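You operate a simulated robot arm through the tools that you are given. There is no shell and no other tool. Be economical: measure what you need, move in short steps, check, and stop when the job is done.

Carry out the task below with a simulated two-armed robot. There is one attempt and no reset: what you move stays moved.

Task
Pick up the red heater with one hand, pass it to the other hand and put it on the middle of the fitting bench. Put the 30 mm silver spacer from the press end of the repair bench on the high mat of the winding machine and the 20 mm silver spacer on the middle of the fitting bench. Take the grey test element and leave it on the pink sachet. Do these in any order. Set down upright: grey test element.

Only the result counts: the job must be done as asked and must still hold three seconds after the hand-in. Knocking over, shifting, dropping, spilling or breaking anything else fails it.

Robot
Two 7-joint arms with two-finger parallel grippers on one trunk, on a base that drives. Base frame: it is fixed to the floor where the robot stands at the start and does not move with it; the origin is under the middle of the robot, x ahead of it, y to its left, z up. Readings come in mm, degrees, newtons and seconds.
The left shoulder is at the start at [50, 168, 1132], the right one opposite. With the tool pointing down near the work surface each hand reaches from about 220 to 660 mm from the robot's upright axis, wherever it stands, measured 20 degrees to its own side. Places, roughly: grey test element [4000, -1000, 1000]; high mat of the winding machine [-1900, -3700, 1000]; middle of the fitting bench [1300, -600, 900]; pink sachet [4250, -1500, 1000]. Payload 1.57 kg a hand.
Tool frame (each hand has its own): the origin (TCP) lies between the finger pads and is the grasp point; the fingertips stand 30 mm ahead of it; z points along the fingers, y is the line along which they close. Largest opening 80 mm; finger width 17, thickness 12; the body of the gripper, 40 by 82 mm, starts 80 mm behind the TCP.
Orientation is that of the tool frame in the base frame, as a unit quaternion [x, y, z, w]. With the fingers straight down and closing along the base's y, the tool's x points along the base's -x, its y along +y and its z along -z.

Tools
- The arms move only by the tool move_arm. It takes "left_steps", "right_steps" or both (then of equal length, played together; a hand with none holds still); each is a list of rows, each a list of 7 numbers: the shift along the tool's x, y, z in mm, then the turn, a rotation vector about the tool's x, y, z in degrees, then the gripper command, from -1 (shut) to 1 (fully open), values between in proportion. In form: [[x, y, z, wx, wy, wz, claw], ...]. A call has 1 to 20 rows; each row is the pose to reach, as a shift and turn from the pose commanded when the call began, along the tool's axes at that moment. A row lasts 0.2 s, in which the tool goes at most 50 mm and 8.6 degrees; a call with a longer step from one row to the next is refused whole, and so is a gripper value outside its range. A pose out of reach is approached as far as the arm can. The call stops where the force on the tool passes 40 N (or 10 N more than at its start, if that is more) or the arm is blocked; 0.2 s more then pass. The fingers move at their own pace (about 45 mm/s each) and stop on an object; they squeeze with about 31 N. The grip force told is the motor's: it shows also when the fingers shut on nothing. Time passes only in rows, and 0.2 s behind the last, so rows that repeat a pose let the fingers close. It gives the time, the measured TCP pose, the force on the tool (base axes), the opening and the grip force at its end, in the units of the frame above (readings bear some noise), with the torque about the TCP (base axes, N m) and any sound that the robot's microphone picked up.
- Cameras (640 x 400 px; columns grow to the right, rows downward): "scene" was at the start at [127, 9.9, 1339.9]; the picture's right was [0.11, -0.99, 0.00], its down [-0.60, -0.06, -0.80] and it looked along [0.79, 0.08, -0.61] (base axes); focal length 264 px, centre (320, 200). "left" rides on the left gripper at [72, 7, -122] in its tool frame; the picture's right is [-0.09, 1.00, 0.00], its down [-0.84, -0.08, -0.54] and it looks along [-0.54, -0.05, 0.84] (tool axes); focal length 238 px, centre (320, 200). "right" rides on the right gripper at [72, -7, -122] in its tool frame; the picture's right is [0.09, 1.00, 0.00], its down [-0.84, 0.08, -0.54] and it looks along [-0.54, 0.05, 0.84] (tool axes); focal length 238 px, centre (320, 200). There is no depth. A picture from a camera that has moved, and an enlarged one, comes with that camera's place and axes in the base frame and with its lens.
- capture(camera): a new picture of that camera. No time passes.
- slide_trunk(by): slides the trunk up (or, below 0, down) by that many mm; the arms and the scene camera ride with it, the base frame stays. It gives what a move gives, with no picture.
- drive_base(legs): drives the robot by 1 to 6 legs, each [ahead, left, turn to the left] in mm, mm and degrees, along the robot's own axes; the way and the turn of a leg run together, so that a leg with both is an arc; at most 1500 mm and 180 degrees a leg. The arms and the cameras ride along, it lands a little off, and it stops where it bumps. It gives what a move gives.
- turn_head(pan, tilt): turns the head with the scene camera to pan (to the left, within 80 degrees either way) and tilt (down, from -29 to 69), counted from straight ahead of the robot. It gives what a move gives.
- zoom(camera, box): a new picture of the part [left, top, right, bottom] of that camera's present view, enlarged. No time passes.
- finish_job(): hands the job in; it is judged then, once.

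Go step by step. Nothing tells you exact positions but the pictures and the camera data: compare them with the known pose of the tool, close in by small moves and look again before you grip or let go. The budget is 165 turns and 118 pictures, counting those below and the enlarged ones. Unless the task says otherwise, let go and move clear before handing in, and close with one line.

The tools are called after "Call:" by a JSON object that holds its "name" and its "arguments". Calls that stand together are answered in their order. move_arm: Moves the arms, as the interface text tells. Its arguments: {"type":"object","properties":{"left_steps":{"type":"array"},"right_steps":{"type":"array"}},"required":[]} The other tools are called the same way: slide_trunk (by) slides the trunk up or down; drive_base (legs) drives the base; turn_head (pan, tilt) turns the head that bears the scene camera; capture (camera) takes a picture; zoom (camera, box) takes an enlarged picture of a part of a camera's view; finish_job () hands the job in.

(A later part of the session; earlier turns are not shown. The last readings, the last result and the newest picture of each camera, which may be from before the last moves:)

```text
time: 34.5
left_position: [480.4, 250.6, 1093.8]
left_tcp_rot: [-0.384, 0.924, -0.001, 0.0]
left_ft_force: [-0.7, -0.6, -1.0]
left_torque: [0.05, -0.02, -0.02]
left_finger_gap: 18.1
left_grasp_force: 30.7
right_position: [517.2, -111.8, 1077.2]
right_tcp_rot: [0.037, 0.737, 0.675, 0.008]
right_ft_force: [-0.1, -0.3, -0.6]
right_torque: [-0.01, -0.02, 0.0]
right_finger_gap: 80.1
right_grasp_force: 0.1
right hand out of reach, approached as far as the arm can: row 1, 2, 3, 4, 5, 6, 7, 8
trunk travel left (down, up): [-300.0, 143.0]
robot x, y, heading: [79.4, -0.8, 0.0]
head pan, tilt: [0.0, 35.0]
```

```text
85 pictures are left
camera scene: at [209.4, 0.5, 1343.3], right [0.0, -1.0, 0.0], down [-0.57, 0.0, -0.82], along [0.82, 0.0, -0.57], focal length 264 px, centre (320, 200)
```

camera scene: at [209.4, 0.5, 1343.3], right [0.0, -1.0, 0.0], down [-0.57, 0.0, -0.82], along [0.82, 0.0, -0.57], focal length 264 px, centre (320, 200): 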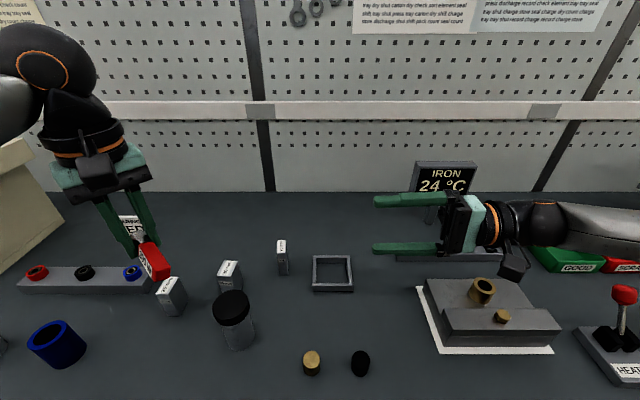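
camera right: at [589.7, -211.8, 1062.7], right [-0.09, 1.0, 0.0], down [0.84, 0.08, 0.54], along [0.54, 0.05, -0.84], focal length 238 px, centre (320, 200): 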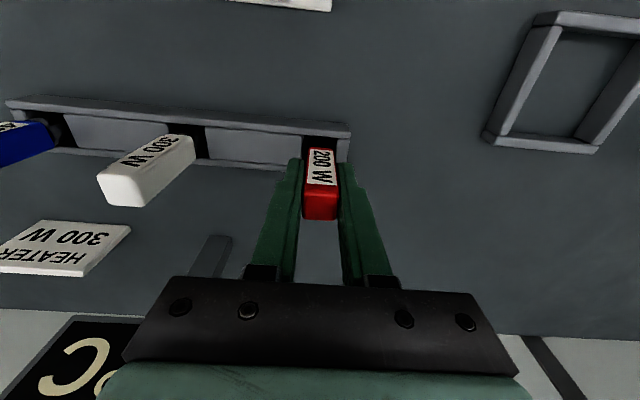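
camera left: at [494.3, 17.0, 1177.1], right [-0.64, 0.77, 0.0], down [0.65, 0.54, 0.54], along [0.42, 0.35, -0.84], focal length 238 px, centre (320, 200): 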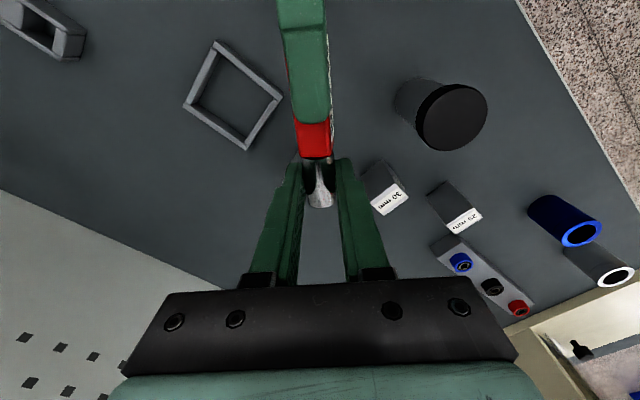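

Recovered. Now I retrace to fingers-down via [582,-205,1150].

Call:
{"name": "move_arm", "arguments": {"right_steps": [[-7, 7, -9, 8.4, 0, 0, 1], [-13, 15, -18, 16.8, 0, 0, 1], [-20, 22, -28, 25.2, 0, 0, 1], [-26, 29, -37, 33.6, 0, 0, 1], [-33, 36, -46, 42, 0, 0, 1], [-39, 44, -56, 50.4, 0, 0, 1], [-46, 51, -65, 58.8, 0, 0, 1], [-52, 58, -74, 67.2, 0, 0, 1], [-59, 66, -84, 75.6, 0, 0, 1], [-65, 73, -93, 84, 0, 0, 1]]}}

Call:
{"name": "capture", "arguments": {"camera": "right"}}

```text
time: 36.7
left_position: [479.9, 250.4, 1093.5]
left_tcp_rot: [-0.383, 0.924, 0.0, 0.001]
left_ft_force: [0.1, 0.1, -0.4]
left_torque: [0.01, 0.04, 0.0]
left_finger_gap: 18.2
left_grasp_force: 31.1
right_position: [429.7, 19.1, 1109.0]
right_tcp_rot: [0.05, 0.983, 0.178, -0.004]
right_ft_force: [-0.3, 0.4, -1.2]
right_torque: [-0.03, 0.01, -0.01]
right_finger_gap: 79.8
right_grasp_force: 0.0
right hand out of reach, approached as far as the arm can: row 2, 3, 4, 5, 6, 7, 8, 9, 10
trunk travel left (down, up): [-300.0, 143.0]
robot x, y, heading: [79.4, -0.2, 0.1]
head pan, tilt: [0.0, 35.0]
stopped in row 10 (right hand): the arm was blocked; the commanded pose is now the measured one
```

```text
84 pictures are left
camera right: at [356.8, -22.7, 1223.3], right [0.01, 0.94, 0.35], down [0.83, -0.2, 0.51], along [0.55, 0.29, -0.78], focal length 238 px, centre (320, 200)
```

right: 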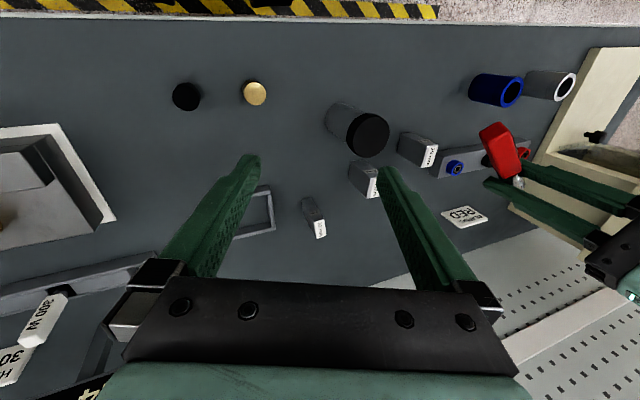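

The elbow is on an awkward branch. I'll extend the arm straight forward to unfold it, and look at it with the scene camera.

Call:
{"name": "move_arm", "arguments": {"right_steps": [[-30, 0, 0, 0, 0, 0, 1], [-60, 0, 0, 0, 0, 0, 1], [-90, 0, 0, 0, 0, 0, 1], [-120, 0, 0, 0, 0, 0, 1], [-150, 0, 0, 0, 0, 0, 1], [-180, 0, 0, 0, 0, 0, 1]]}}

Call:
{"name": "capture", "arguments": {"camera": "scene"}}

```text
time: 38.1
left_position: [479.4, 250.7, 1092.7]
left_tcp_rot: [-0.382, 0.924, 0.0, 0.0]
left_ft_force: [0.6, -1.0, -0.4]
left_torque: [0.03, -0.01, 0.01]
left_finger_gap: 18.1
left_grasp_force: 30.9
right_position: [481.7, 65.3, 1114.0]
right_tcp_rot: [0.059, 0.979, 0.195, -0.006]
right_ft_force: [-0.2, 0.2, -0.1]
right_torque: [0.0, 0.02, 0.0]
right_finger_gap: 80.2
right_grasp_force: 0.0
right hand out of reach, approached as far as the arm can: row 1, 2, 3, 4, 5, 6
trunk travel left (down, up): [-300.0, 143.0]
robot x, y, heading: [82.8, 0.0, 0.0]
head pan, tilt: [0.0, 35.0]
```

```text
83 pictures are left
camera scene: at [205.7, 9.3, 1335.8], right [0.1, -0.99, 0.0], down [-0.64, -0.07, -0.77], along [0.76, 0.08, -0.64], focal length 264 px, centre (320, 200)
```

scene: 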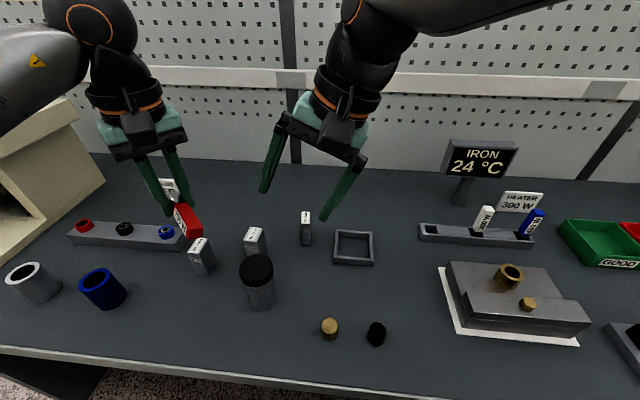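

The elbow is too high and inside. I'll return to the sideways pose, then tilt the fingers upward there to drive the elbow low and outside.

Call:
{"name": "move_arm", "arguments": {"right_steps": [[-6, -20, -4, -7.5, 0, 0, 1], [-13, -40, -8, -15, 0, 0, 1], [-19, -60, -11, -22.5, 0, 0, 1], [-25, -80, -15, -30, 0, 0, 1], [-32, -100, -18, -37.5, 0, 0, 1], [-38, -120, -22, -45, 0, 0, 1], [-44, -140, -26, -52.5, 0, 0, 1], [-50, -160, -30, -60, 0, 0, 1], [-57, -172, -33, -68, 0, 0, 1]]}}

Call:
{"name": "capture", "arguments": {"camera": "scene"}}

```text
time: 40.1
left_position: [479.8, 251.5, 1092.9]
left_tcp_rot: [-0.382, 0.924, 0.0, 0.0]
left_ft_force: [0.1, 0.7, -1.3]
left_torque: [0.03, -0.01, 0.01]
left_finger_gap: 18.0
left_grasp_force: 30.9
right_position: [517.6, -101.8, 1077.7]
right_tcp_rot: [0.037, 0.718, 0.695, 0.028]
right_ft_force: [0.6, -0.6, 0.2]
right_torque: [-0.03, -0.02, 0.02]
right_finger_gap: 79.8
right_grasp_force: 0.1
trunk travel left (down, up): [-300.0, 143.0]
robot x, y, heading: [82.6, -1.9, 0.0]
head pan, tilt: [0.0, 35.0]
```

```text
82 pictures are left
camera scene: at [209.4, 0.3, 1343.4], right [0.0, -1.0, 0.0], down [-0.57, 0.0, -0.82], along [0.82, 0.0, -0.57], focal length 264 px, centre (320, 200)
```

scene: 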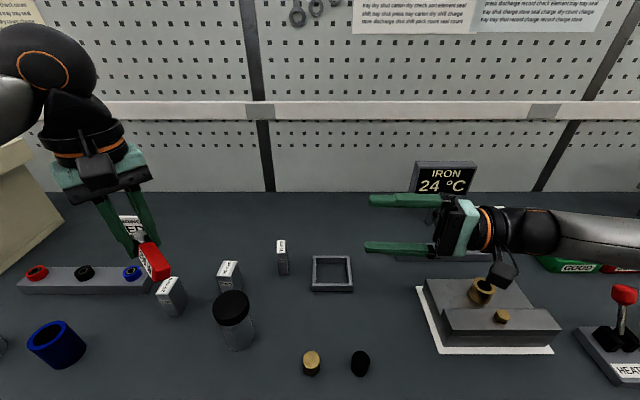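

The wrist is nearly straight here. Moving the hand farther right with the same pointing should bend the wrist the proper way again.

Call:
{"name": "move_arm", "arguments": {"right_steps": [[-13, 13, -32, 0, 0, 0, 1], [-26, 26, -64, 0, 0, 0, 1], [-39, 39, -96, 0, 0, 0, 1], [-52, 52, -128, 0, 0, 0, 1]]}}

Call:
{"name": "capture", "arguments": {"camera": "scene"}}

```text
time: 41.1
left_position: [479.9, 251.1, 1093.2]
left_tcp_rot: [-0.382, 0.924, 0.0, 0.0]
left_ft_force: [-0.1, -0.1, -0.2]
left_torque: [0.03, -0.03, 0.02]
left_finger_gap: 18.2
left_grasp_force: 31.4
right_position: [554.1, -234.6, 1133.9]
right_tcp_rot: [0.038, 0.718, 0.694, 0.026]
right_ft_force: [0.1, 0.7, 0.6]
right_torque: [0.0, 0.03, 0.0]
right_finger_gap: 79.8
right_grasp_force: 0.0
trunk travel left (down, up): [-300.0, 143.0]
robot x, y, heading: [81.5, -4.2, -0.0]
head pan, tilt: [0.0, 35.0]
```

```text
81 pictures are left
camera scene: at [209.2, 0.4, 1343.4], right [0.0, -1.0, 0.0], down [-0.57, 0.0, -0.82], along [0.82, 0.0, -0.57], focal length 264 px, centre (320, 200)
```

scene: 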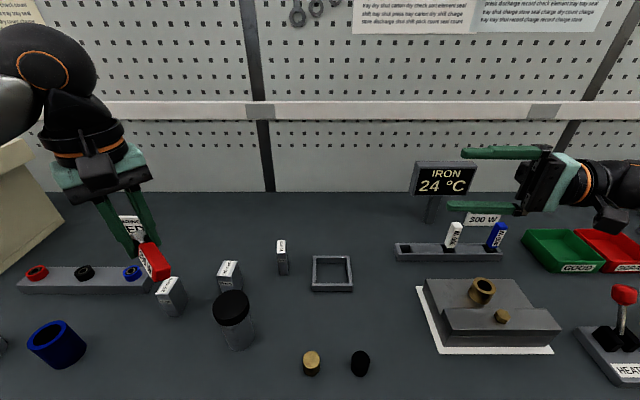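

That pose is fully reachable. I'll try turning the fingers down here, a part of the way first.

Call:
{"name": "move_arm", "arguments": {"right_steps": [[0, 0, 3, 8.4, 0, 0, 1], [0, 0, 6, 16.8, 0, 0, 1], [0, 0, 9, 25.2, 0, 0, 1], [0, 0, 12, 33.6, 0, 0, 1], [0, 0, 15, 42, 0, 0, 1]]}}

```text
time: 42.3
left_position: [474.2, 248.2, 1098.7]
left_tcp_rot: [-0.382, 0.924, -0.001, 0.006]
left_ft_force: [-3.1, 0.1, 0.9]
left_torque: [0.05, -0.21, 0.0]
left_finger_gap: 17.9
left_grasp_force: 30.9
right_position: [632.0, -218.4, 1243.9]
right_tcp_rot: [0.035, 0.902, 0.431, -0.006]
right_ft_force: [-2.9, -1.0, 0.6]
right_torque: [0.0, -0.14, -0.18]
right_finger_gap: 80.0
right_grasp_force: 0.1
right hand out of reach, approached as far as the arm can: row 2, 3, 4, 5
trunk travel left (down, up): [-300.0, 143.0]
robot x, y, heading: [78.6, -3.5, -0.1]
head pan, tilt: [0.0, 35.0]
```

Call:
{"name": "move_arm", "arguments": {"right_steps": [[0, -15, 12, 6.5, 0, 0, 1], [0, -31, 25, 13, 0, 0, 1], [0, -46, 38, 19.5, 0, 0, 1], [0, -62, 51, 26, 0, 0, 1], [0, -78, 64, 32.5, 0, 0, 1], [0, -93, 76, 39, 0, 0, 1]]}}

Call:
{"name": "capture", "arguments": {"camera": "scene"}}

```text
time: 43.7
left_position: [480.5, 259.6, 1090.9]
left_tcp_rot: [-0.384, 0.923, -0.004, -0.002]
left_ft_force: [1.0, 3.0, -1.5]
left_torque: [-0.28, 0.01, 0.02]
left_finger_gap: 18.2
left_grasp_force: 31.2
right_position: [623.2, -74.1, 1225.6]
right_tcp_rot: [0.039, 0.928, 0.356, -0.106]
right_ft_force: [0.0, 1.2, 0.6]
right_torque: [-0.17, 0.0, 0.0]
right_finger_gap: 80.0
right_grasp_force: 0.0
right hand out of reach, approached as far as the arm can: row 1, 2, 3, 4, 5, 6
trunk travel left (down, up): [-300.0, 143.0]
robot x, y, heading: [83.2, 0.8, -0.0]
head pan, tilt: [0.0, 35.0]
```

```text
80 pictures are left
camera scene: at [210.2, 9.3, 1343.2], right [0.0, -1.0, 0.01], down [-0.57, -0.01, -0.82], along [0.82, 0.0, -0.57], focal length 264 px, centre (320, 200)
```

scene: 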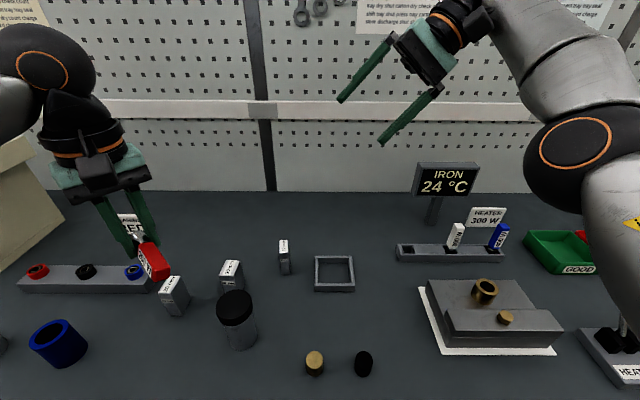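

I'll try another route: point the fingers forward-down (a simple wrist bend) at about [560,-150,1130].

Call:
{"name": "move_arm", "arguments": {"right_steps": [[4.4, -14.2, 3.2, 4.27, -6.16, -2.34, 1], [8.9, -28.4, 6.4, 8.53, -12.3, -4.7, 1], [13.3, -42.7, 9.7, 12.8, -18.5, -7.0, 1], [17.8, -56.9, 12.9, 17.1, -24.6, -9.4, 1], [22.2, -71.1, 16.1, 21.3, -30.8, -11.7, 1], [26.7, -85.3, 19.3, 25.6, -36.9, -14.1, 1], [31.1, -99.6, 22.6, 29.9, -43.1, -16.4, 1], [35.6, -113.8, 25.8, 34.1, -49.2, -18.8, 1], [40, -128, 29, 38.4, -55.4, -21.1, 1]]}}

Call:
{"name": "capture", "arguments": {"camera": "scene"}}

```text
time: 45.7
left_position: [477.9, 244.2, 1096.9]
left_tcp_rot: [-0.382, 0.924, 0.002, 0.003]
left_ft_force: [-0.3, -2.0, 0.3]
left_torque: [0.17, -0.07, 0.01]
left_finger_gap: 18.1
left_grasp_force: 31.0
right_position: [600.7, -218.5, 1353.9]
right_tcp_rot: [-0.125, 0.889, 0.416, 0.147]
right_ft_force: [0.8, -2.3, -0.2]
right_torque: [0.13, -0.04, -0.01]
right_finger_gap: 80.0
right_grasp_force: 0.1
right hand out of reach, approached as far as the arm can: row 1, 2, 3, 4, 5, 6, 7, 8, 9
trunk travel left (down, up): [-300.0, 143.0]
robot x, y, heading: [82.7, -3.2, -0.3]
head pan, tilt: [0.0, 35.0]
```

```text
79 pictures are left
camera scene: at [207.3, -6.4, 1343.6], right [0.0, -1.0, -0.01], down [-0.57, 0.01, -0.82], along [0.82, 0.0, -0.57], focal length 264 px, centre (320, 200)
```

scene: 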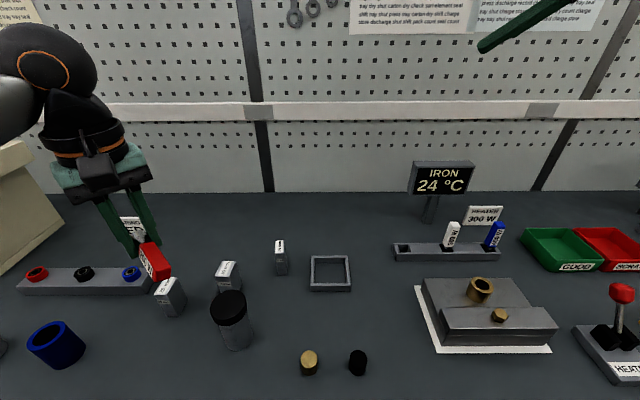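

I'll probe which rotations are free from this pose, with small there-and-back turns.

Call:
{"name": "move_arm", "arguments": {"right_steps": [[0, 0, 0, 0, 0, 8, 1], [0, 0, 0, 0, 0, 16, 1], [0, 0, 0, 0, 0, 24, 1]]}}

Call:
{"name": "move_arm", "arguments": {"right_steps": [[0, 0, 0, 0, 0, -8, 1], [0, 0, 0, 0, 0, -16, 1], [0, 0, 0, 0, 0, -24, 1]]}}

Call:
{"name": "move_arm", "arguments": {"right_steps": [[0, 0, 0, -8, 0, 0, 1], [0, 0, 0, -16, 0, 0, 1], [0, 0, 0, -24, 0, 0, 1]]}}

Call:
{"name": "move_arm", "arguments": {"right_steps": [[0, 0, 0, 0, 8, 0, 1], [0, 0, 0, 0, 16, 0, 1], [0, 0, 0, 0, 24, 0, 1]]}}

```text
time: 46.5
left_position: [480.6, 250.4, 1093.9]
left_tcp_rot: [-0.382, 0.924, 0.0, 0.001]
left_ft_force: [0.5, -0.9, -1.6]
left_torque: [0.02, -0.03, -0.01]
left_finger_gap: 18.2
left_grasp_force: 31.2
right_position: [597.3, -212.5, 1363.1]
right_tcp_rot: [0.065, 0.896, 0.436, 0.059]
right_ft_force: [-0.1, -0.5, 0.9]
right_torque: [0.01, -0.01, 0.01]
right_finger_gap: 80.2
right_grasp_force: 0.1
right hand out of reach, approached as far as the arm can: row 2, 3
trunk travel left (down, up): [-300.0, 143.0]
robot x, y, heading: [81.8, -0.7, 0.1]
head pan, tilt: [0.0, 35.0]
```

```text
time: 47.3
left_position: [480.0, 251.5, 1093.5]
left_tcp_rot: [-0.383, 0.924, 0.0, 0.0]
left_ft_force: [0.2, -0.2, -1.3]
left_torque: [0.0, 0.0, 0.03]
left_finger_gap: 18.2
left_grasp_force: 30.3
right_position: [596.3, -211.9, 1364.3]
right_tcp_rot: [-0.125, 0.889, 0.415, 0.149]
right_ft_force: [0.2, -0.3, 0.0]
right_torque: [0.0, -0.04, 0.02]
right_finger_gap: 80.0
right_grasp_force: 0.1
trunk travel left (down, up): [-300.0, 143.0]
robot x, y, heading: [82.1, -2.3, 0.2]
head pan, tilt: [0.0, 35.0]
```

```text
time: 48.1
left_position: [479.5, 250.4, 1092.8]
left_tcp_rot: [-0.382, 0.924, -0.001, 0.0]
left_ft_force: [0.7, -0.3, -0.6]
left_torque: [-0.03, 0.0, 0.0]
left_finger_gap: 18.2
left_grasp_force: 31.1
right_position: [595.0, -212.9, 1365.5]
right_tcp_rot: [-0.152, 0.784, 0.59, 0.115]
right_ft_force: [-0.4, 0.1, -0.1]
right_torque: [0.03, -0.04, 0.0]
right_finger_gap: 79.9
right_grasp_force: 0.0
trunk travel left (down, up): [-300.0, 143.0]
robot x, y, heading: [78.4, -1.3, 0.1]
head pan, tilt: [0.0, 35.0]
```

```text
time: 48.9
left_position: [478.1, 251.7, 1095.4]
left_tcp_rot: [-0.383, 0.924, -0.001, 0.0]
left_ft_force: [-0.4, -0.2, 0.0]
left_torque: [0.01, -0.04, -0.02]
left_finger_gap: 18.0
left_grasp_force: 31.1
right_position: [556.2, -206.0, 1300.7]
right_tcp_rot: [-0.24, 0.794, 0.559, -0.003]
right_ft_force: [-0.6, -0.3, -0.7]
right_torque: [0.01, 0.0, -0.09]
right_finger_gap: 80.3
right_grasp_force: 0.0
right hand out of reach, approached as far as the arm can: row 1, 2, 3
trunk travel left (down, up): [-300.0, 143.0]
robot x, y, heading: [81.8, -2.2, -0.1]
head pan, tilt: [0.0, 35.0]
```

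The tool-z turn is near its limit in the + direction but free in the − direction. I'll go to fingers-down with a yaw of −90° (closing along x).

Call:
{"name": "move_arm", "arguments": {"right_steps": [[3.5, -13.7, 6.2, 4.55, 4.5, -4.49, 1], [7, -27.4, 12.4, 9.1, 9, -8.98, 1], [10.6, -41, 18.5, 13.7, 13.5, -13.5, 1], [14, -55, 24.7, 18.2, 18, -18, 1], [17.7, -68.6, 31, 22.8, 22.5, -22.5, 1], [21, -82, 37, 27.3, 27, -27, 1], [24.8, -96, 43, 31.9, 31.5, -31.4, 1], [28.4, -110, 49.5, 36.4, 36, -35.9, 1], [32, -123.5, 55.6, 41, 40.5, -40.4, 1], [35.5, -137, 61.8, 45.5, 45, -44.9, 1], [39, -151, 68, 50.1, 49.5, -49.4, 1]]}}

Call:
{"name": "capture", "arguments": {"camera": "scene"}}

```text
time: 51.2
left_position: [482.3, 250.9, 1091.2]
left_tcp_rot: [-0.382, 0.924, -0.001, 0.0]
left_ft_force: [0.8, -0.1, -0.8]
left_torque: [0.05, 0.07, 0.02]
left_finger_gap: 18.2
left_grasp_force: 30.8
right_position: [430.3, 25.2, 1121.9]
right_tcp_rot: [-0.665, 0.728, 0.125, 0.107]
right_ft_force: [0.7, 1.1, -1.0]
right_torque: [-0.02, 0.03, -0.02]
right_finger_gap: 79.8
right_grasp_force: 0.1
right hand out of reach, approached as far as the arm can: row 1, 2, 3, 4, 5, 6, 7, 8, 9, 10, 11
trunk travel left (down, up): [-300.0, 143.0]
robot x, y, heading: [78.9, -1.0, -0.2]
head pan, tilt: [0.0, 35.0]
stopped in row 11 (right hand): the arm was blocked; the commanded pose is now the measured one
```

```text
78 pictures are left
camera scene: at [212.0, -27.4, 1367.0], right [-0.3, -0.95, 0.0], down [-0.33, 0.1, -0.94], along [0.9, -0.28, -0.34], focal length 264 px, centre (320, 200)
```

scene: 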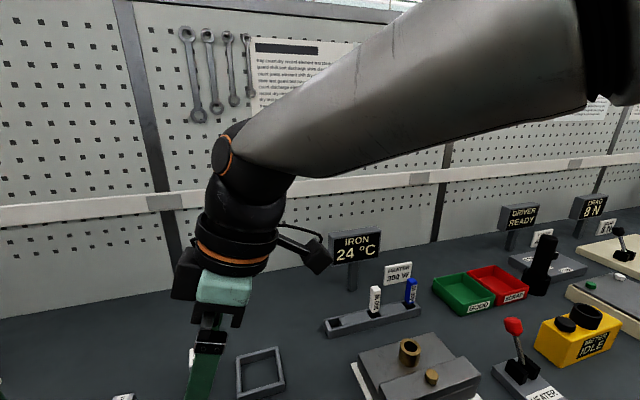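

The elbow is now pressing against the head. I'll move the hand out to the right front with the fingers pitching forward, to swing the elbow away.

Call:
{"name": "move_arm", "arguments": {"right_steps": [[26, -10, -5.5, 7.5, 0.9, -1.6, 1], [52, -20, -11, 15, 1.8, -3.2, 1], [78, -30, -16.5, 22.5, 2.7, -4.7, 1], [104, -40, -22, 30, 3.6, -6.3, 1], [130, -50, -27.5, 37.6, 4.5, -7.9, 1], [156, -60, -33, 45, 5.4, -9.5, 1], [181, -69, -38.5, 52.7, 6.4, -11, 1], [207, -79, -44, 60, 7.3, -12.7, 1], [233, -89, -49.5, 67.7, 8.2, -14.2, 1], [259, -99, -55, 75, 9.1, -15.8, 1], [285, -109, -60.5, 82.8, 10, -17.4, 1], [311, -119, -66, 90.3, 10.9, -19, 1]]}}

Call:
{"name": "turn_head", "arguments": {"pan": -45, "tilt": 40}}

Call:
{"name": "capture", "arguments": {"camera": "scene"}}

```text
time: 51.9
left_position: [480.2, 250.6, 1092.8]
left_tcp_rot: [-0.382, 0.924, 0.001, 0.001]
left_ft_force: [-0.2, 0.1, -0.2]
left_torque: [0.03, 0.01, -0.01]
left_finger_gap: 17.8
left_grasp_force: 31.6
right_position: [477.6, 36.6, 1113.8]
right_tcp_rot: [-0.632, 0.732, 0.077, 0.243]
right_ft_force: [-0.1, 0.5, 1.3]
right_torque: [0.03, 0.02, 0.02]
right_finger_gap: 79.9
right_grasp_force: 0.1
right hand out of reach, approached as far as the arm can: row 1, 2, 3
trunk travel left (down, up): [-300.0, 143.0]
robot x, y, heading: [82.4, -1.2, 0.3]
head pan, tilt: [0.0, 35.0]
stopped in row 3 (right hand): the arm was blocked; the commanded pose is now the measured one
```

```text
time: 53.0
left_position: [480.2, 251.3, 1094.0]
left_tcp_rot: [-0.383, 0.924, -0.001, 0.0]
left_ft_force: [-0.7, 0.4, -0.2]
left_torque: [0.03, 0.01, 0.02]
left_finger_gap: 18.3
left_grasp_force: 31.3
right_position: [475.4, 38.5, 1115.1]
right_tcp_rot: [-0.635, 0.73, 0.07, 0.244]
right_ft_force: [-0.4, 0.8, -0.7]
right_torque: [0.0, -0.01, -0.07]
right_finger_gap: 79.9
right_grasp_force: 0.1
trunk travel left (down, up): [-300.0, 143.0]
robot x, y, heading: [82.4, 1.8, 0.1]
head pan, tilt: [-45.0, 40.0]
```

```text
77 pictures are left
camera scene: at [181.4, -59.6, 1335.8], right [-0.71, -0.71, 0.0], down [-0.45, 0.45, -0.77], along [0.54, -0.54, -0.64], focal length 264 px, centre (320, 200)
```

scene: 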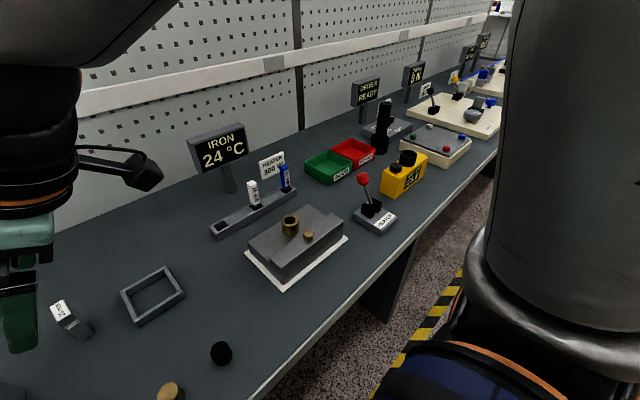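

The upper arm points straight up, so the elbow has to come back down. I'll return to the sideways pose, which frees the elbow, then pass through the 45° pose that had the elbow low.

Call:
{"name": "move_arm", "arguments": {"right_steps": [[10.1, -4.2, -1, -4.49, -2.66, 5.97, 1], [20.2, -8.4, -2, -8.98, -5.3, 11.9, 1], [30.2, -12.6, -3, -13.5, -8, 17.9, 1], [40.3, -16.8, -4.2, -17.9, -10.6, 23.9, 1], [50.4, -21, -5.2, -22.4, -13.3, 29.9, 1], [60.4, -25.2, -6.3, -26.9, -15.9, 35.8, 1], [70.5, -29.4, -7.3, -31.4, -18.6, 41.8, 1], [80.6, -33.6, -8.3, -35.9, -21.3, 47.8, 1], [90.6, -37.8, -9.4, -40.4, -23.9, 53.7, 1], [100.7, -42, -10.4, -44.9, -26.6, 59.7, 1], [110.8, -46.2, -11.5, -49.3, -29.2, 65.7, 1], [120.9, -50.4, -12.5, -53.8, -31.9, 71.7, 1], [130.9, -54.6, -13.5, -58.3, -34.5, 77.6, 1], [141, -58.8, -14.6, -62.8, -37.2, 83.6, 1]]}}

Call:
{"name": "capture", "arguments": {"camera": "scene"}}

```text
time: 56.0
left_position: [479.7, 250.6, 1093.3]
left_tcp_rot: [-0.383, 0.924, -0.001, 0.001]
left_ft_force: [0.6, 0.4, -0.6]
left_torque: [0.03, -0.05, 0.01]
left_finger_gap: 18.1
left_grasp_force: 31.3
right_position: [516.8, -104.5, 1077.0]
right_tcp_rot: [-0.001, 0.706, 0.708, 0.0]
right_ft_force: [0.0, 0.3, -0.6]
right_torque: [-0.02, 0.03, -0.02]
right_finger_gap: 80.0
right_grasp_force: 0.1
right hand out of reach, approached as far as the arm can: row 1, 2, 3, 4
trunk travel left (down, up): [-300.0, 143.0]
robot x, y, heading: [77.9, 2.3, 0.0]
head pan, tilt: [-45.0, 40.0]
```

```text
76 pictures are left
camera scene: at [181.3, -60.0, 1335.8], right [-0.71, -0.71, 0.0], down [-0.45, 0.45, -0.77], along [0.54, -0.54, -0.64], focal length 264 px, centre (320, 200)
```

scene: 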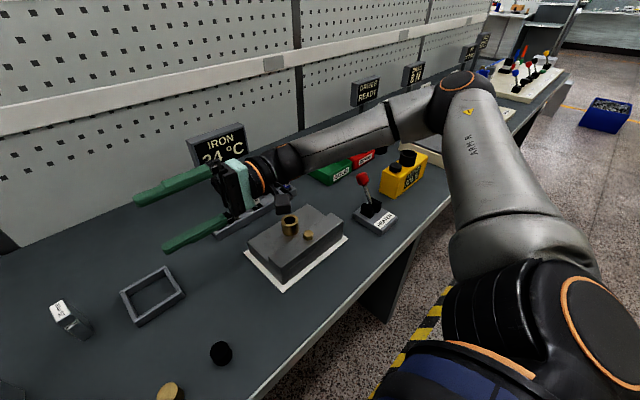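

The elbow is well placed now, but the wrist is straight (singular). I'll raise the hand, bend it towards +x first, and then sweep it down.

Call:
{"name": "move_arm", "arguments": {"right_steps": [[0, 40, 0, 0, 0, 0, 1], [0, 80, 0, 0, 0, 0, 1], [0, 120, 0, 0, 0, 0, 1]]}}

Call:
{"name": "move_arm", "arguments": {"right_steps": [[-26, 0, -2, 0, -7.5, 0, 1], [-52, 0, -7, 0, -15, 0, 1], [-76, 0, -15, 0, -22.5, 0, 1], [-100, 0, -27, 0, -30, 0, 1], [-122, 0, -41, 0, -37.5, 0, 1], [-141, 0, -59, 0, -45, 0, 1]]}}

Call:
{"name": "capture", "arguments": {"camera": "scene"}}

```text
time: 56.8
left_position: [479.8, 251.3, 1093.0]
left_tcp_rot: [-0.383, 0.924, -0.002, 0.0]
left_ft_force: [0.1, 0.1, -1.2]
left_torque: [0.02, -0.02, -0.01]
left_finger_gap: 18.0
left_grasp_force: 31.7
right_position: [518.1, -104.5, 1197.7]
right_tcp_rot: [-0.001, 0.707, 0.707, 0.001]
right_ft_force: [-0.5, 0.4, 0.0]
right_torque: [0.0, 0.0, -0.01]
right_finger_gap: 79.9
right_grasp_force: 0.0
trunk travel left (down, up): [-300.0, 143.0]
robot x, y, heading: [80.5, 0.9, -0.3]
head pan, tilt: [-45.0, 40.0]
```

```text
time: 58.2
left_position: [479.8, 250.6, 1092.7]
left_tcp_rot: [-0.382, 0.924, 0.0, 0.0]
left_ft_force: [0.8, 0.0, 0.4]
left_torque: [0.02, 0.02, -0.05]
left_finger_gap: 18.1
left_grasp_force: 30.8
right_position: [658.6, -164.3, 1199.0]
right_tcp_rot: [0.27, 0.653, 0.653, 0.272]
right_ft_force: [0.5, 0.5, 0.1]
right_torque: [0.0, 0.01, 0.03]
right_finger_gap: 80.2
right_grasp_force: 0.1
trunk travel left (down, up): [-300.0, 143.0]
robot x, y, heading: [79.9, -0.3, 0.4]
head pan, tilt: [-45.0, 40.0]
```

```text
75 pictures are left
camera scene: at [181.4, -59.8, 1335.8], right [-0.71, -0.71, 0.0], down [-0.45, 0.45, -0.77], along [0.54, -0.54, -0.64], focal length 264 px, centre (320, 200)
```

scene: 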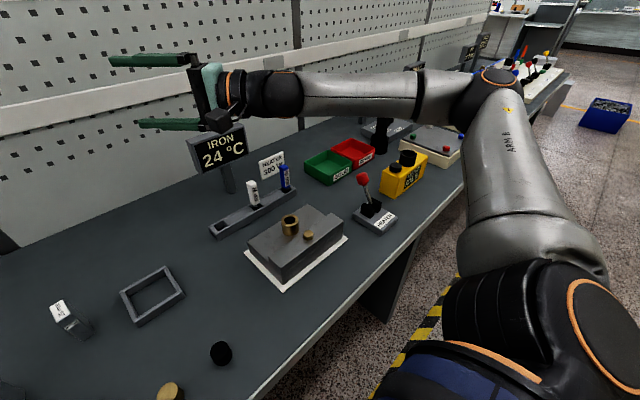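

No reach warnings so far. Now the downward sweep, in two parts.

Call:
{"name": "move_arm", "arguments": {"right_steps": [[1, -20, -1, 5.8, 0, 5.8, 1], [4, -39.8, -4, 11.6, 0, 11.6, 1], [9, -58.7, -9, 17.4, 0, 17.4, 1], [16, -76.4, -16, 23.2, 0, 23.2, 1]]}}

Call:
{"name": "capture", "arguments": {"camera": "scene"}}

```text
time: 59.2
left_position: [480.6, 251.9, 1093.3]
left_tcp_rot: [-0.382, 0.924, -0.001, 0.001]
left_ft_force: [0.3, -0.1, -0.8]
left_torque: [0.04, -0.03, -0.02]
left_finger_gap: 18.3
left_grasp_force: 31.3
right_position: [640.5, -155.7, 1118.6]
right_tcp_rot: [0.442, 0.703, 0.553, 0.075]
right_ft_force: [0.4, 0.4, 0.7]
right_torque: [0.01, 0.02, 0.01]
right_finger_gap: 79.8
right_grasp_force: 0.1
right hand out of reach, approached as far as the arm can: row 4
trunk travel left (down, up): [-300.0, 143.0]
robot x, y, heading: [81.2, -4.3, -0.1]
head pan, tilt: [-45.0, 40.0]
```

```text
74 pictures are left
camera scene: at [181.7, -59.3, 1335.8], right [-0.71, -0.71, 0.0], down [-0.45, 0.45, -0.77], along [0.54, -0.54, -0.64], focal length 264 px, centre (320, 200)
```

scene: 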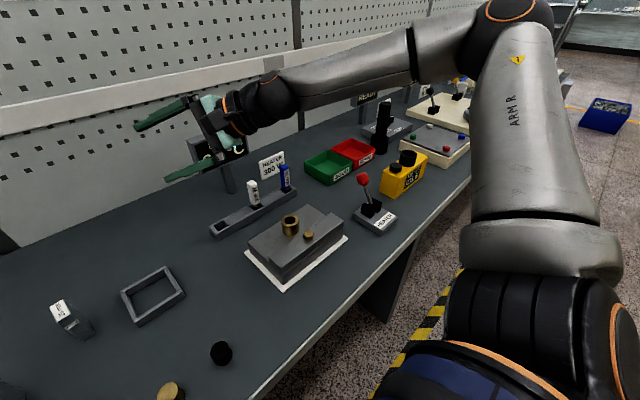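

The limit is the roll in + direction. I'll go directly to fingers-down with negative roll, at about [560,-230,1110].

Call:
{"name": "move_arm", "arguments": {"right_steps": [[-0.6, -4.5, -8.8, 6.4, 0.9, -5.1, 1], [-1.2, -9, -17.6, 12.8, 1.7, -10.2, 1], [-1.9, -13.6, -26.4, 19.2, 2.6, -15.3, 1], [-2.5, -18, -35, 25.6, 3.5, -20.5, 1], [-3.2, -22.7, -44, 32, 4.4, -25.6, 1], [-3.8, -27, -53, 38.5, 5.2, -30.7, 1], [-4.4, -31.8, -61.7, 44.9, 6.1, -35.8, 1], [-5, -36, -70.5, 51.3, 7, -41, 1], [-5.7, -41, -79, 57.7, 7.9, -46, 1], [-6.4, -45.4, -88, 64.1, 8.7, -51.2, 1], [-7, -50, -97, 70.5, 9.6, -56.3, 1]]}}

Call:
{"name": "capture", "arguments": {"camera": "scene"}}

```text
time: 61.8
left_position: [481.1, 249.2, 1094.5]
left_tcp_rot: [-0.383, 0.924, 0.0, 0.001]
left_ft_force: [-0.1, 0.2, -0.7]
left_torque: [0.06, 0.03, 0.01]
left_finger_gap: 18.0
left_grasp_force: 31.2
right_position: [546.9, 142.0, 1290.5]
right_tcp_rot: [-0.057, 0.948, 0.286, 0.13]
right_ft_force: [0.3, -0.6, -0.1]
right_torque: [0.01, 0.04, 0.02]
right_finger_gap: 80.0
right_grasp_force: 0.0
right hand out of reach, approached as far as the arm can: row 1, 2, 3, 4, 5, 6, 7, 8, 9, 10, 11
trunk travel left (down, up): [-300.0, 143.0]
robot x, y, heading: [82.2, -1.0, -0.0]
head pan, tilt: [-45.0, 40.0]
stopped in row 11 (right hand): the arm was blocked; the commanded pose is now the measured one
```

```text
73 pictures are left
camera scene: at [182.4, -61.3, 1335.5], right [-0.71, -0.71, 0.0], down [-0.46, 0.46, -0.76], along [0.54, -0.54, -0.64], focal length 264 px, centre (320, 200)
```

scene: 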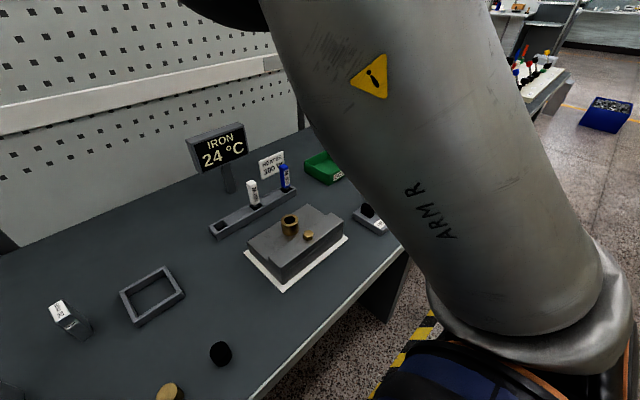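

I'll bring the right arm back out, then run the reverse of the loop that flipped it: sideways pose, back, 45°, extend, sideways.

Call:
{"name": "move_arm", "arguments": {"right_steps": [[11, -37, 0, -7, 0.8, 2, 1], [22, -74, 0, -14, 1.6, 4, 1], [33, -111, 0, -21, 2.3, 5.9, 1], [44, -148, 0, -28, 3.1, 7.9, 1], [55, -184, 0, -35, 3.9, 9.9, 1], [65, -221, 0, -42, 4.7, 11.9, 1], [76, -258, 0, -49, 5.4, 13.8, 1], [87, -294, 0, -56, 6.2, 15.8, 1]]}}

Call:
{"name": "move_arm", "arguments": {"right_steps": [[18, -18, -28, 0, 0, 0, 1], [36, -36, -56, 0, 0, 0, 1], [55, -55, -84, 0, 0, 0, 1]]}}

Call:
{"name": "move_arm", "arguments": {"right_steps": [[0, -5, 26, 0, -7.5, 0, 1], [0, -10, 52, 0, -15, 0, 1], [-1, -15, 78, 0, -22.5, 0, 1], [-1, -20, 105, 0, -30, 0, 1], [-2, -25, 131, 0, -37.5, 0, 1], [-2, -29, 157, 0, -45, 0, 1]]}}

Call:
{"name": "capture", "arguments": {"camera": "scene"}}

```text
time: 63.6
left_position: [480.5, 251.8, 1092.9]
left_tcp_rot: [-0.384, 0.923, 0.0, 0.0]
left_ft_force: [0.8, -0.3, -1.5]
left_torque: [0.02, -0.02, -0.01]
left_finger_gap: 18.2
left_grasp_force: 31.4
right_position: [516.3, -103.5, 1108.8]
right_tcp_rot: [-0.002, 0.707, 0.707, -0.001]
right_ft_force: [0.5, 0.3, 0.2]
right_torque: [-0.01, -0.04, -0.01]
right_finger_gap: 80.0
right_grasp_force: 0.0
trunk travel left (down, up): [-300.0, 143.0]
robot x, y, heading: [83.9, -0.1, 0.1]
head pan, tilt: [-45.0, 40.0]
```

```text
time: 64.4
left_position: [479.5, 251.9, 1094.2]
left_tcp_rot: [-0.384, 0.923, -0.001, 0.001]
left_ft_force: [0.6, -0.5, -1.7]
left_torque: [0.05, -0.02, 0.01]
left_finger_gap: 18.2
left_grasp_force: 31.2
right_position: [463.7, -186.6, 1055.2]
right_tcp_rot: [-0.002, 0.707, 0.707, -0.001]
right_ft_force: [0.1, -0.8, 0.5]
right_torque: [0.01, -0.02, 0.0]
right_finger_gap: 80.0
right_grasp_force: 0.1
trunk travel left (down, up): [-300.0, 143.0]
robot x, y, heading: [79.9, 1.0, 0.1]
head pan, tilt: [-45.0, 40.0]
```

```text
time: 65.8
left_position: [480.5, 251.3, 1093.2]
left_tcp_rot: [-0.384, 0.924, 0.0, 0.0]
left_ft_force: [-0.1, -0.4, -1.4]
left_torque: [0.03, 0.0, 0.01]
left_finger_gap: 18.1
left_grasp_force: 30.9
right_position: [459.8, -29.0, 1026.4]
right_tcp_rot: [0.267, 0.652, 0.656, 0.27]
right_ft_force: [-0.5, -0.5, -1.0]
right_torque: [0.05, -0.02, 0.04]
right_finger_gap: 80.3
right_grasp_force: 0.0
right hand out of reach, approached as far as the arm can: row 4, 5
trunk travel left (down, up): [-300.0, 143.0]
robot x, y, heading: [80.7, -0.1, -0.0]
head pan, tilt: [-45.0, 40.0]
```

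```text
72 pictures are left
camera scene: at [181.8, -59.2, 1335.8], right [-0.71, -0.71, 0.0], down [-0.46, 0.45, -0.77], along [0.54, -0.54, -0.64], focal length 264 px, centre (320, 200)
```

scene: 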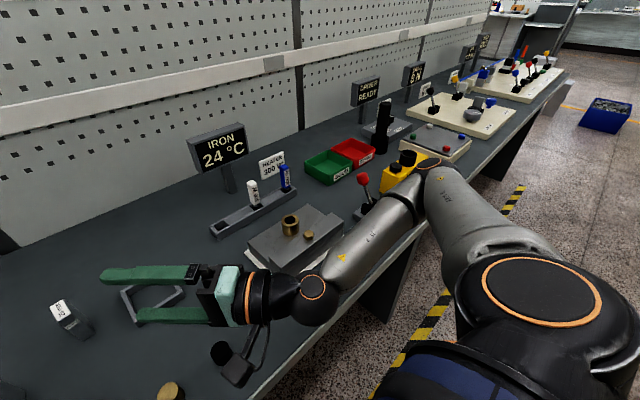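

The elbow has swung lower now. Continuing with the extend and return steps.

Call:
{"name": "move_arm", "arguments": {"right_steps": [[5, 7, 28, 0, 0, 0, 1], [10, 14, 58, 0, 0, 0, 1]]}}

Call:
{"name": "move_arm", "arguments": {"right_steps": [[-17, 3, -12, 0, 7.5, 0, 1], [-34, 6, -25, 0, 15, 0, 1], [-51, 9, -38, 0, 22.5, 0, 1], [-69, 12, -50, 0, 30, 0, 1], [-86, 15, -62, 0, 37.5, 0, 1], [-103, 18, -75, 0, 45, 0, 1]]}}

Call:
{"name": "move_arm", "arguments": {"right_steps": [[0, 45, 0, 0, 0, 0, 1], [0, 90, 0, 0, 0, 0, 1]]}}

Call:
{"name": "capture", "arguments": {"camera": "scene"}}

```text
time: 66.4
left_position: [479.5, 251.3, 1093.7]
left_tcp_rot: [-0.383, 0.924, -0.001, 0.0]
left_ft_force: [-0.8, 0.0, -0.3]
left_torque: [0.03, 0.0, -0.04]
left_finger_gap: 18.3
left_grasp_force: 31.8
right_position: [494.2, 16.6, 1041.2]
right_tcp_rot: [0.269, 0.654, 0.653, 0.269]
right_ft_force: [0.7, -0.1, 0.7]
right_torque: [0.05, 0.04, 0.02]
right_finger_gap: 79.8
right_grasp_force: 0.1
trunk travel left (down, up): [-300.0, 143.0]
robot x, y, heading: [81.8, 1.0, 0.2]
head pan, tilt: [-45.0, 40.0]
```

```text
time: 67.8
left_position: [478.8, 252.7, 1094.2]
left_tcp_rot: [-0.384, 0.923, -0.001, -0.001]
left_ft_force: [-0.1, -0.4, -1.3]
left_torque: [0.02, -0.03, 0.0]
left_finger_gap: 18.0
left_grasp_force: 31.5
right_position: [519.0, -108.6, 1059.4]
right_tcp_rot: [-0.001, 0.707, 0.707, -0.001]
right_ft_force: [-0.2, 0.5, 0.7]
right_torque: [0.0, -0.01, 0.0]
right_finger_gap: 79.8
right_grasp_force: 0.0
trunk travel left (down, up): [-300.0, 143.0]
robot x, y, heading: [77.5, -0.5, 0.0]
head pan, tilt: [-45.0, 40.0]
```

```text
time: 68.4
left_position: [479.0, 251.3, 1093.8]
left_tcp_rot: [-0.383, 0.924, -0.002, 0.001]
left_ft_force: [1.1, 0.0, -0.7]
left_torque: [0.03, -0.04, -0.01]
left_finger_gap: 18.1
left_grasp_force: 31.1
right_position: [517.8, -111.1, 1148.0]
right_tcp_rot: [-0.002, 0.708, 0.707, -0.002]
right_ft_force: [0.3, 0.9, -0.1]
right_torque: [0.03, -0.01, 0.0]
right_finger_gap: 80.0
right_grasp_force: 0.0
trunk travel left (down, up): [-300.0, 143.0]
robot x, y, heading: [76.1, 2.5, -0.1]
head pan, tilt: [-45.0, 40.0]
```

```text
71 pictures are left
camera scene: at [181.2, -59.1, 1335.8], right [-0.71, -0.71, 0.0], down [-0.45, 0.45, -0.77], along [0.54, -0.54, -0.64], focal length 264 px, centre (320, 200)
```

scene: 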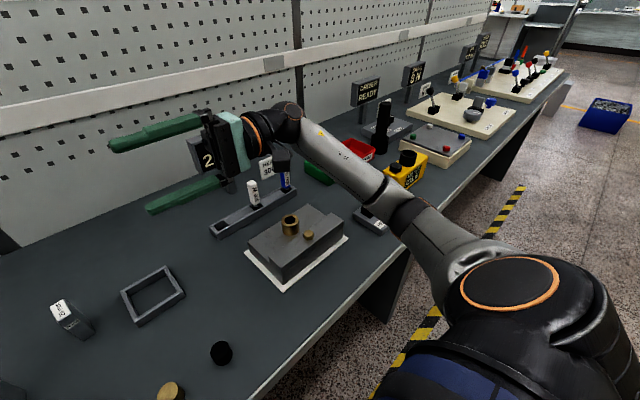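

The wrist is bent properly again, matching the original configuration. Now I reverse the first turn back to fingers-down.

Call:
{"name": "move_arm", "arguments": {"right_steps": [[-6, 0, -9, 8.2, 0, 0, 1], [-12, 0, -17, 16.4, 0, 0, 1], [-17, 0, -26, 24.6, 0, 0, 1], [-23, 0, -34, 32.8, 0, 0, 1], [-29, 0, -43, 41, 0, 0, 1], [-35, 0, -51, 49.2, 0, 0, 1], [-41, 0, -60, 57.4, 0, 0, 1], [-47, 0, -68, 65.6, 0, 0, 1], [-52, 0, -77, 73.8, 0, 0, 1], [-58, 0, -85, 82, 0, 0, 1], [-64, 0, -94, 90, 0, 0, 1]]}}

```text
time: 70.8
left_position: [479.4, 252.2, 1093.9]
left_tcp_rot: [-0.383, 0.924, -0.001, 0.0]
left_ft_force: [1.0, 1.1, -0.6]
left_torque: [0.04, -0.06, 0.01]
left_finger_gap: 18.1
left_grasp_force: 31.0
right_position: [581.3, -202.5, 1150.5]
right_tcp_rot: [-0.001, 1.0, -0.001, 0.0]
right_ft_force: [-0.8, 0.3, 0.2]
right_torque: [-0.03, -0.01, 0.0]
right_finger_gap: 79.8
right_grasp_force: 0.0
trunk travel left (down, up): [-300.0, 143.0]
robot x, y, heading: [78.7, 2.0, 0.1]
head pan, tilt: [-45.0, 40.0]
```

The right arm is restored. Now I move it over to the 20 mm spacer (about [612,80]) and shift the left hand further left.

Call:
{"name": "move_arm", "arguments": {"right_steps": [[3, 45, 10, 0, 0, 0, 1], [6, 90, 20, 0, 0, 0, 1], [9, 135, 30, 0, 0, 0, 1], [12, 180, 40, 0, 0, 0, 1], [15, 225, 50, 0, 0, 0, 1], [18, 260, 60, 0, 0, 0, 1]], "left_steps": [[-9, 16, 0, 0, 0, 0, -1], [-18, 32, 0, 0, 0, 0, -1], [-26, 48, 0, 0, 0, 0, -1], [-35, 64, 0, 0, 0, 0, -1], [-35, 64, 0, 0, 0, 0, -1], [-35, 64, 0, 0, 0, 0, -1]]}}

Call:
{"name": "capture", "arguments": {"camera": "right"}}

Call:
{"name": "turn_head", "arguments": {"pan": 0, "tilt": 45}}

Call:
{"name": "capture", "arguments": {"camera": "scene"}}

```text
time: 72.2
left_position: [460.6, 323.2, 1093.4]
left_tcp_rot: [-0.383, 0.924, -0.001, 0.001]
left_ft_force: [0.6, 0.4, -1.2]
left_torque: [-0.04, -0.01, -0.01]
left_finger_gap: 18.0
left_grasp_force: 31.5
right_position: [563.9, 60.0, 1088.3]
right_tcp_rot: [0.0, 1.0, -0.001, 0.001]
right_ft_force: [-0.1, -0.5, -0.1]
right_torque: [0.0, 0.02, -0.02]
right_finger_gap: 80.2
right_grasp_force: 0.0
trunk travel left (down, up): [-300.0, 143.0]
robot x, y, heading: [77.1, 1.6, 0.0]
head pan, tilt: [-45.0, 40.0]
```

```text
70 pictures are left
camera right: at [492.9, 54.5, 1211.6], right [-0.09, 1.0, 0.0], down [0.84, 0.08, 0.54], along [0.54, 0.05, -0.84], focal length 238 px, centre (320, 200)
```

right: 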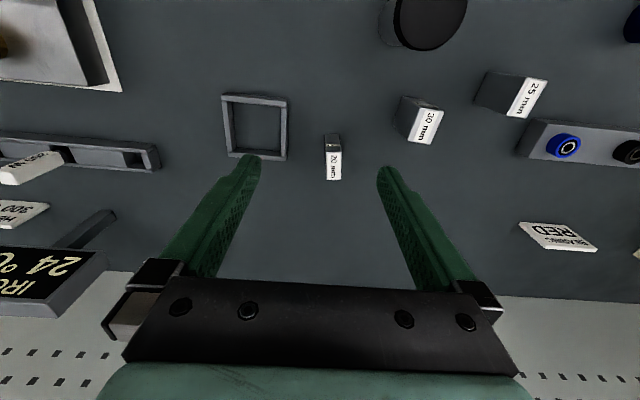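

```text
time: 73.3
left_position: [459.8, 323.6, 1093.3]
left_tcp_rot: [-0.384, 0.924, 0.0, 0.0]
left_ft_force: [0.1, -0.3, -0.7]
left_torque: [0.02, -0.01, -0.03]
left_finger_gap: 17.9
left_grasp_force: 31.2
right_position: [565.2, 60.3, 1089.9]
right_tcp_rot: [-0.002, 1.0, 0.0, 0.001]
right_ft_force: [-0.4, -0.3, 0.5]
right_torque: [0.0, -0.01, 0.0]
right_finger_gap: 79.9
right_grasp_force: 0.1
trunk travel left (down, up): [-300.0, 143.0]
robot x, y, heading: [78.3, 2.2, -0.0]
head pan, tilt: [0.0, 45.0]
```

```text
69 pictures are left
camera scene: at [202.5, 0.8, 1328.6], right [0.0, -1.0, 0.0], down [-0.71, 0.0, -0.71], along [0.71, 0.0, -0.71], focal length 264 px, centre (320, 200)
```

scene: 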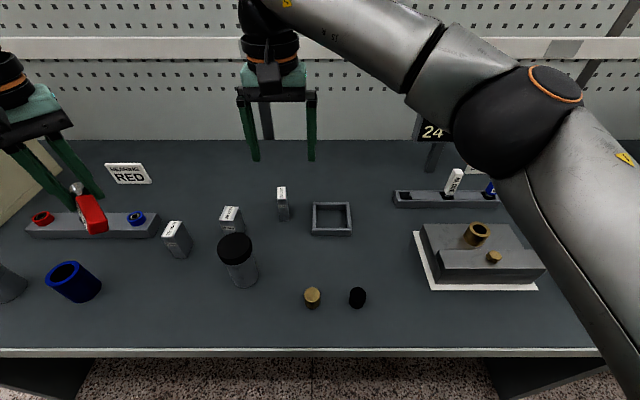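

The 20 mm spacer is at about [620,86], with its top at about z=935. I'll hover over it and check.

Call:
{"name": "move_arm", "arguments": {"right_steps": [[-20, 9, 25, 0, 0, 0, 1], [-40, 18, 55, 0, 0, 0, 1], [-55, 26, 85, 0, 0, 0, 1], [-55, 26, 102, 0, 0, 0, 1]]}}

Call:
{"name": "capture", "arguments": {"camera": "right"}}

Call:
{"name": "zoom", "arguments": {"camera": "scene", "box": [200, 130, 360, 230]}}

```text
time: 74.3
left_position: [460.8, 322.7, 1093.2]
left_tcp_rot: [-0.384, 0.923, -0.001, 0.0]
left_ft_force: [-0.1, -0.1, -0.6]
left_torque: [-0.02, -0.03, 0.0]
left_finger_gap: 18.3
left_grasp_force: 30.9
right_position: [613.9, 80.0, 989.0]
right_tcp_rot: [-0.002, 1.0, 0.0, 0.001]
right_ft_force: [-0.3, 0.2, 0.1]
right_torque: [-0.01, 0.0, 0.01]
right_finger_gap: 80.2
right_grasp_force: 0.1
right hand out of reach, approached as far as the arm can: row 3, 4
trunk travel left (down, up): [-300.0, 143.0]
robot x, y, heading: [79.0, -1.5, -0.1]
head pan, tilt: [0.0, 45.0]
```

```text
68 pictures are left
camera right: at [541.8, 73.0, 1111.8], right [-0.1, 1.0, 0.0], down [0.84, 0.08, 0.54], along [0.54, 0.05, -0.84], focal length 238 px, centre (320, 200)
```

right: 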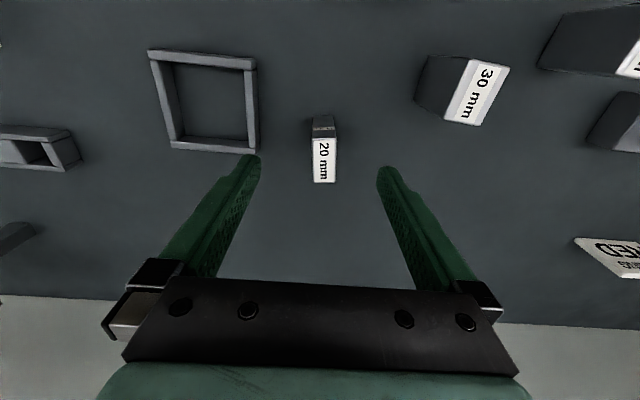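

```text
4.00 times, centred on (280, 180) of scene
camera zoom: at [202.8, 1.0, 1328.5], right [0.0, -1.0, 0.0], down [-0.71, 0.0, -0.71], along [0.71, 0.0, -0.71], focal length 1058 px, centre (480, 280)
```

zoom: 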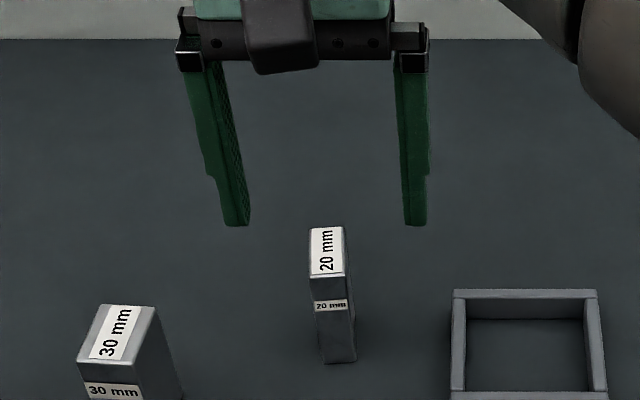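

The hand is already aligned over the spacer. I go down to z≈912 and grip.

Call:
{"name": "move_arm", "arguments": {"right_steps": [[-1, 1, 30, 0, 0, 0, 1], [-1, 1, 60, 0, 0, 0, 1], [-1, 1, 77, 0, 0, 0, 1], [-1, 1, 77, 0, 0, 0, 0], [-1, 1, 77, 0, 0, 0, -1], [-1, 1, 77, 0, 0, 0, -1], [-1, 1, 77, 0, 0, 0, -1]]}}

Call:
{"name": "capture", "arguments": {"camera": "right"}}

```text
time: 75.9
left_position: [461.1, 323.1, 1093.9]
left_tcp_rot: [-0.383, 0.924, -0.001, 0.0]
left_ft_force: [1.0, 0.6, -0.9]
left_torque: [0.05, -0.03, 0.06]
left_finger_gap: 18.2
left_grasp_force: 31.4
right_position: [615.6, 80.6, 912.2]
right_tcp_rot: [-0.002, 1.0, -0.001, 0.001]
right_ft_force: [0.4, 0.7, 0.8]
right_torque: [0.04, 0.0, -0.01]
right_finger_gap: 19.8
right_grasp_force: 15.3
trunk travel left (down, up): [-300.0, 143.0]
robot x, y, heading: [75.2, 2.3, -0.1]
head pan, tilt: [0.0, 45.0]
```

```text
66 pictures are left
camera right: at [544.7, 74.0, 1033.9], right [-0.1, 1.0, 0.0], down [0.84, 0.08, 0.54], along [0.54, 0.05, -0.84], focal length 238 px, centre (320, 200)
```

right: 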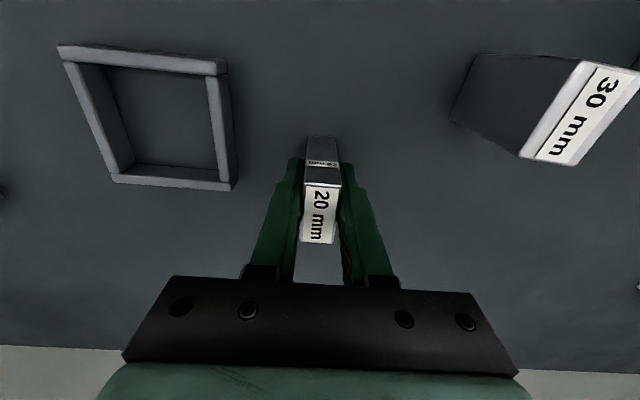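

Gripped. I lift it, tuck the arms, back off from the bench and look left.

Call:
{"name": "move_arm", "arguments": {"right_steps": [[0, 0, -40, 0, 0, 0, -1], [0, 0, -85, 0, 0, 0, -1], [0, 0, -130, 0, 0, 0, -1], [20, -10, -170, 0, 0, 0, -1], [60, -40, -180, 0, 0, 0, -1], [100, -70, -180, 0, 0, 0, -1], [130, -105, -180, 0, 0, 0, -1], [130, -150, -180, 0, 0, 0, -1], [130, -190, -180, 0, 0, 0, -1]]}}

Call:
{"name": "drive_base", "arguments": {"legs": [[-550, 0, 0]]}}

Call:
{"name": "turn_head", "arguments": {"pan": 60, "tilt": 20}}

Call:
{"name": "capture", "arguments": {"camera": "scene"}}

```text
refused: row 5 steps farther than a row can; nothing moved
```

```text
time: 79.0
left_position: [-68.2, 323.4, 1094.7]
left_tcp_rot: [-0.386, 0.923, -0.001, 0.0]
left_ft_force: [0.6, -0.5, -0.6]
left_torque: [0.05, -0.03, 0.02]
left_finger_gap: 18.1
left_grasp_force: 31.7
right_position: [91.0, 80.7, 911.3]
right_tcp_rot: [-0.005, 1.0, 0.0, 0.001]
right_ft_force: [-0.8, -0.2, 0.4]
right_torque: [-0.04, -0.02, 0.0]
right_finger_gap: 19.7
right_grasp_force: 31.4
trunk travel left (down, up): [-300.0, 143.0]
robot x, y, heading: [-446.5, -0.1, 0.4]
head pan, tilt: [0.0, 45.0]
```

```text
time: 80.3
left_position: [-65.5, 323.6, 1093.1]
left_tcp_rot: [-0.386, 0.923, -0.001, 0.0]
left_ft_force: [0.2, -0.6, -1.1]
left_torque: [0.04, -0.04, 0.0]
left_finger_gap: 18.2
left_grasp_force: 31.1
right_position: [92.2, 82.3, 912.4]
right_tcp_rot: [-0.004, 1.0, 0.0, 0.001]
right_ft_force: [-0.1, 0.0, 1.0]
right_torque: [0.0, -0.01, -0.01]
right_finger_gap: 19.5
right_grasp_force: 30.5
trunk travel left (down, up): [-300.0, 143.0]
robot x, y, heading: [-443.4, -5.4, 0.8]
head pan, tilt: [60.0, 20.0]
```

```text
65 pictures are left
camera scene: at [-357.7, 80.2, 1367.2], right [0.87, -0.49, 0.0], down [-0.17, -0.3, -0.94], along [0.46, 0.82, -0.34], focal length 264 px, centre (320, 200)
```

scene: 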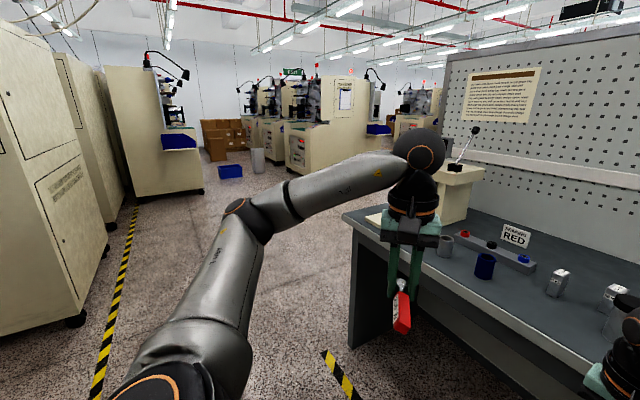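

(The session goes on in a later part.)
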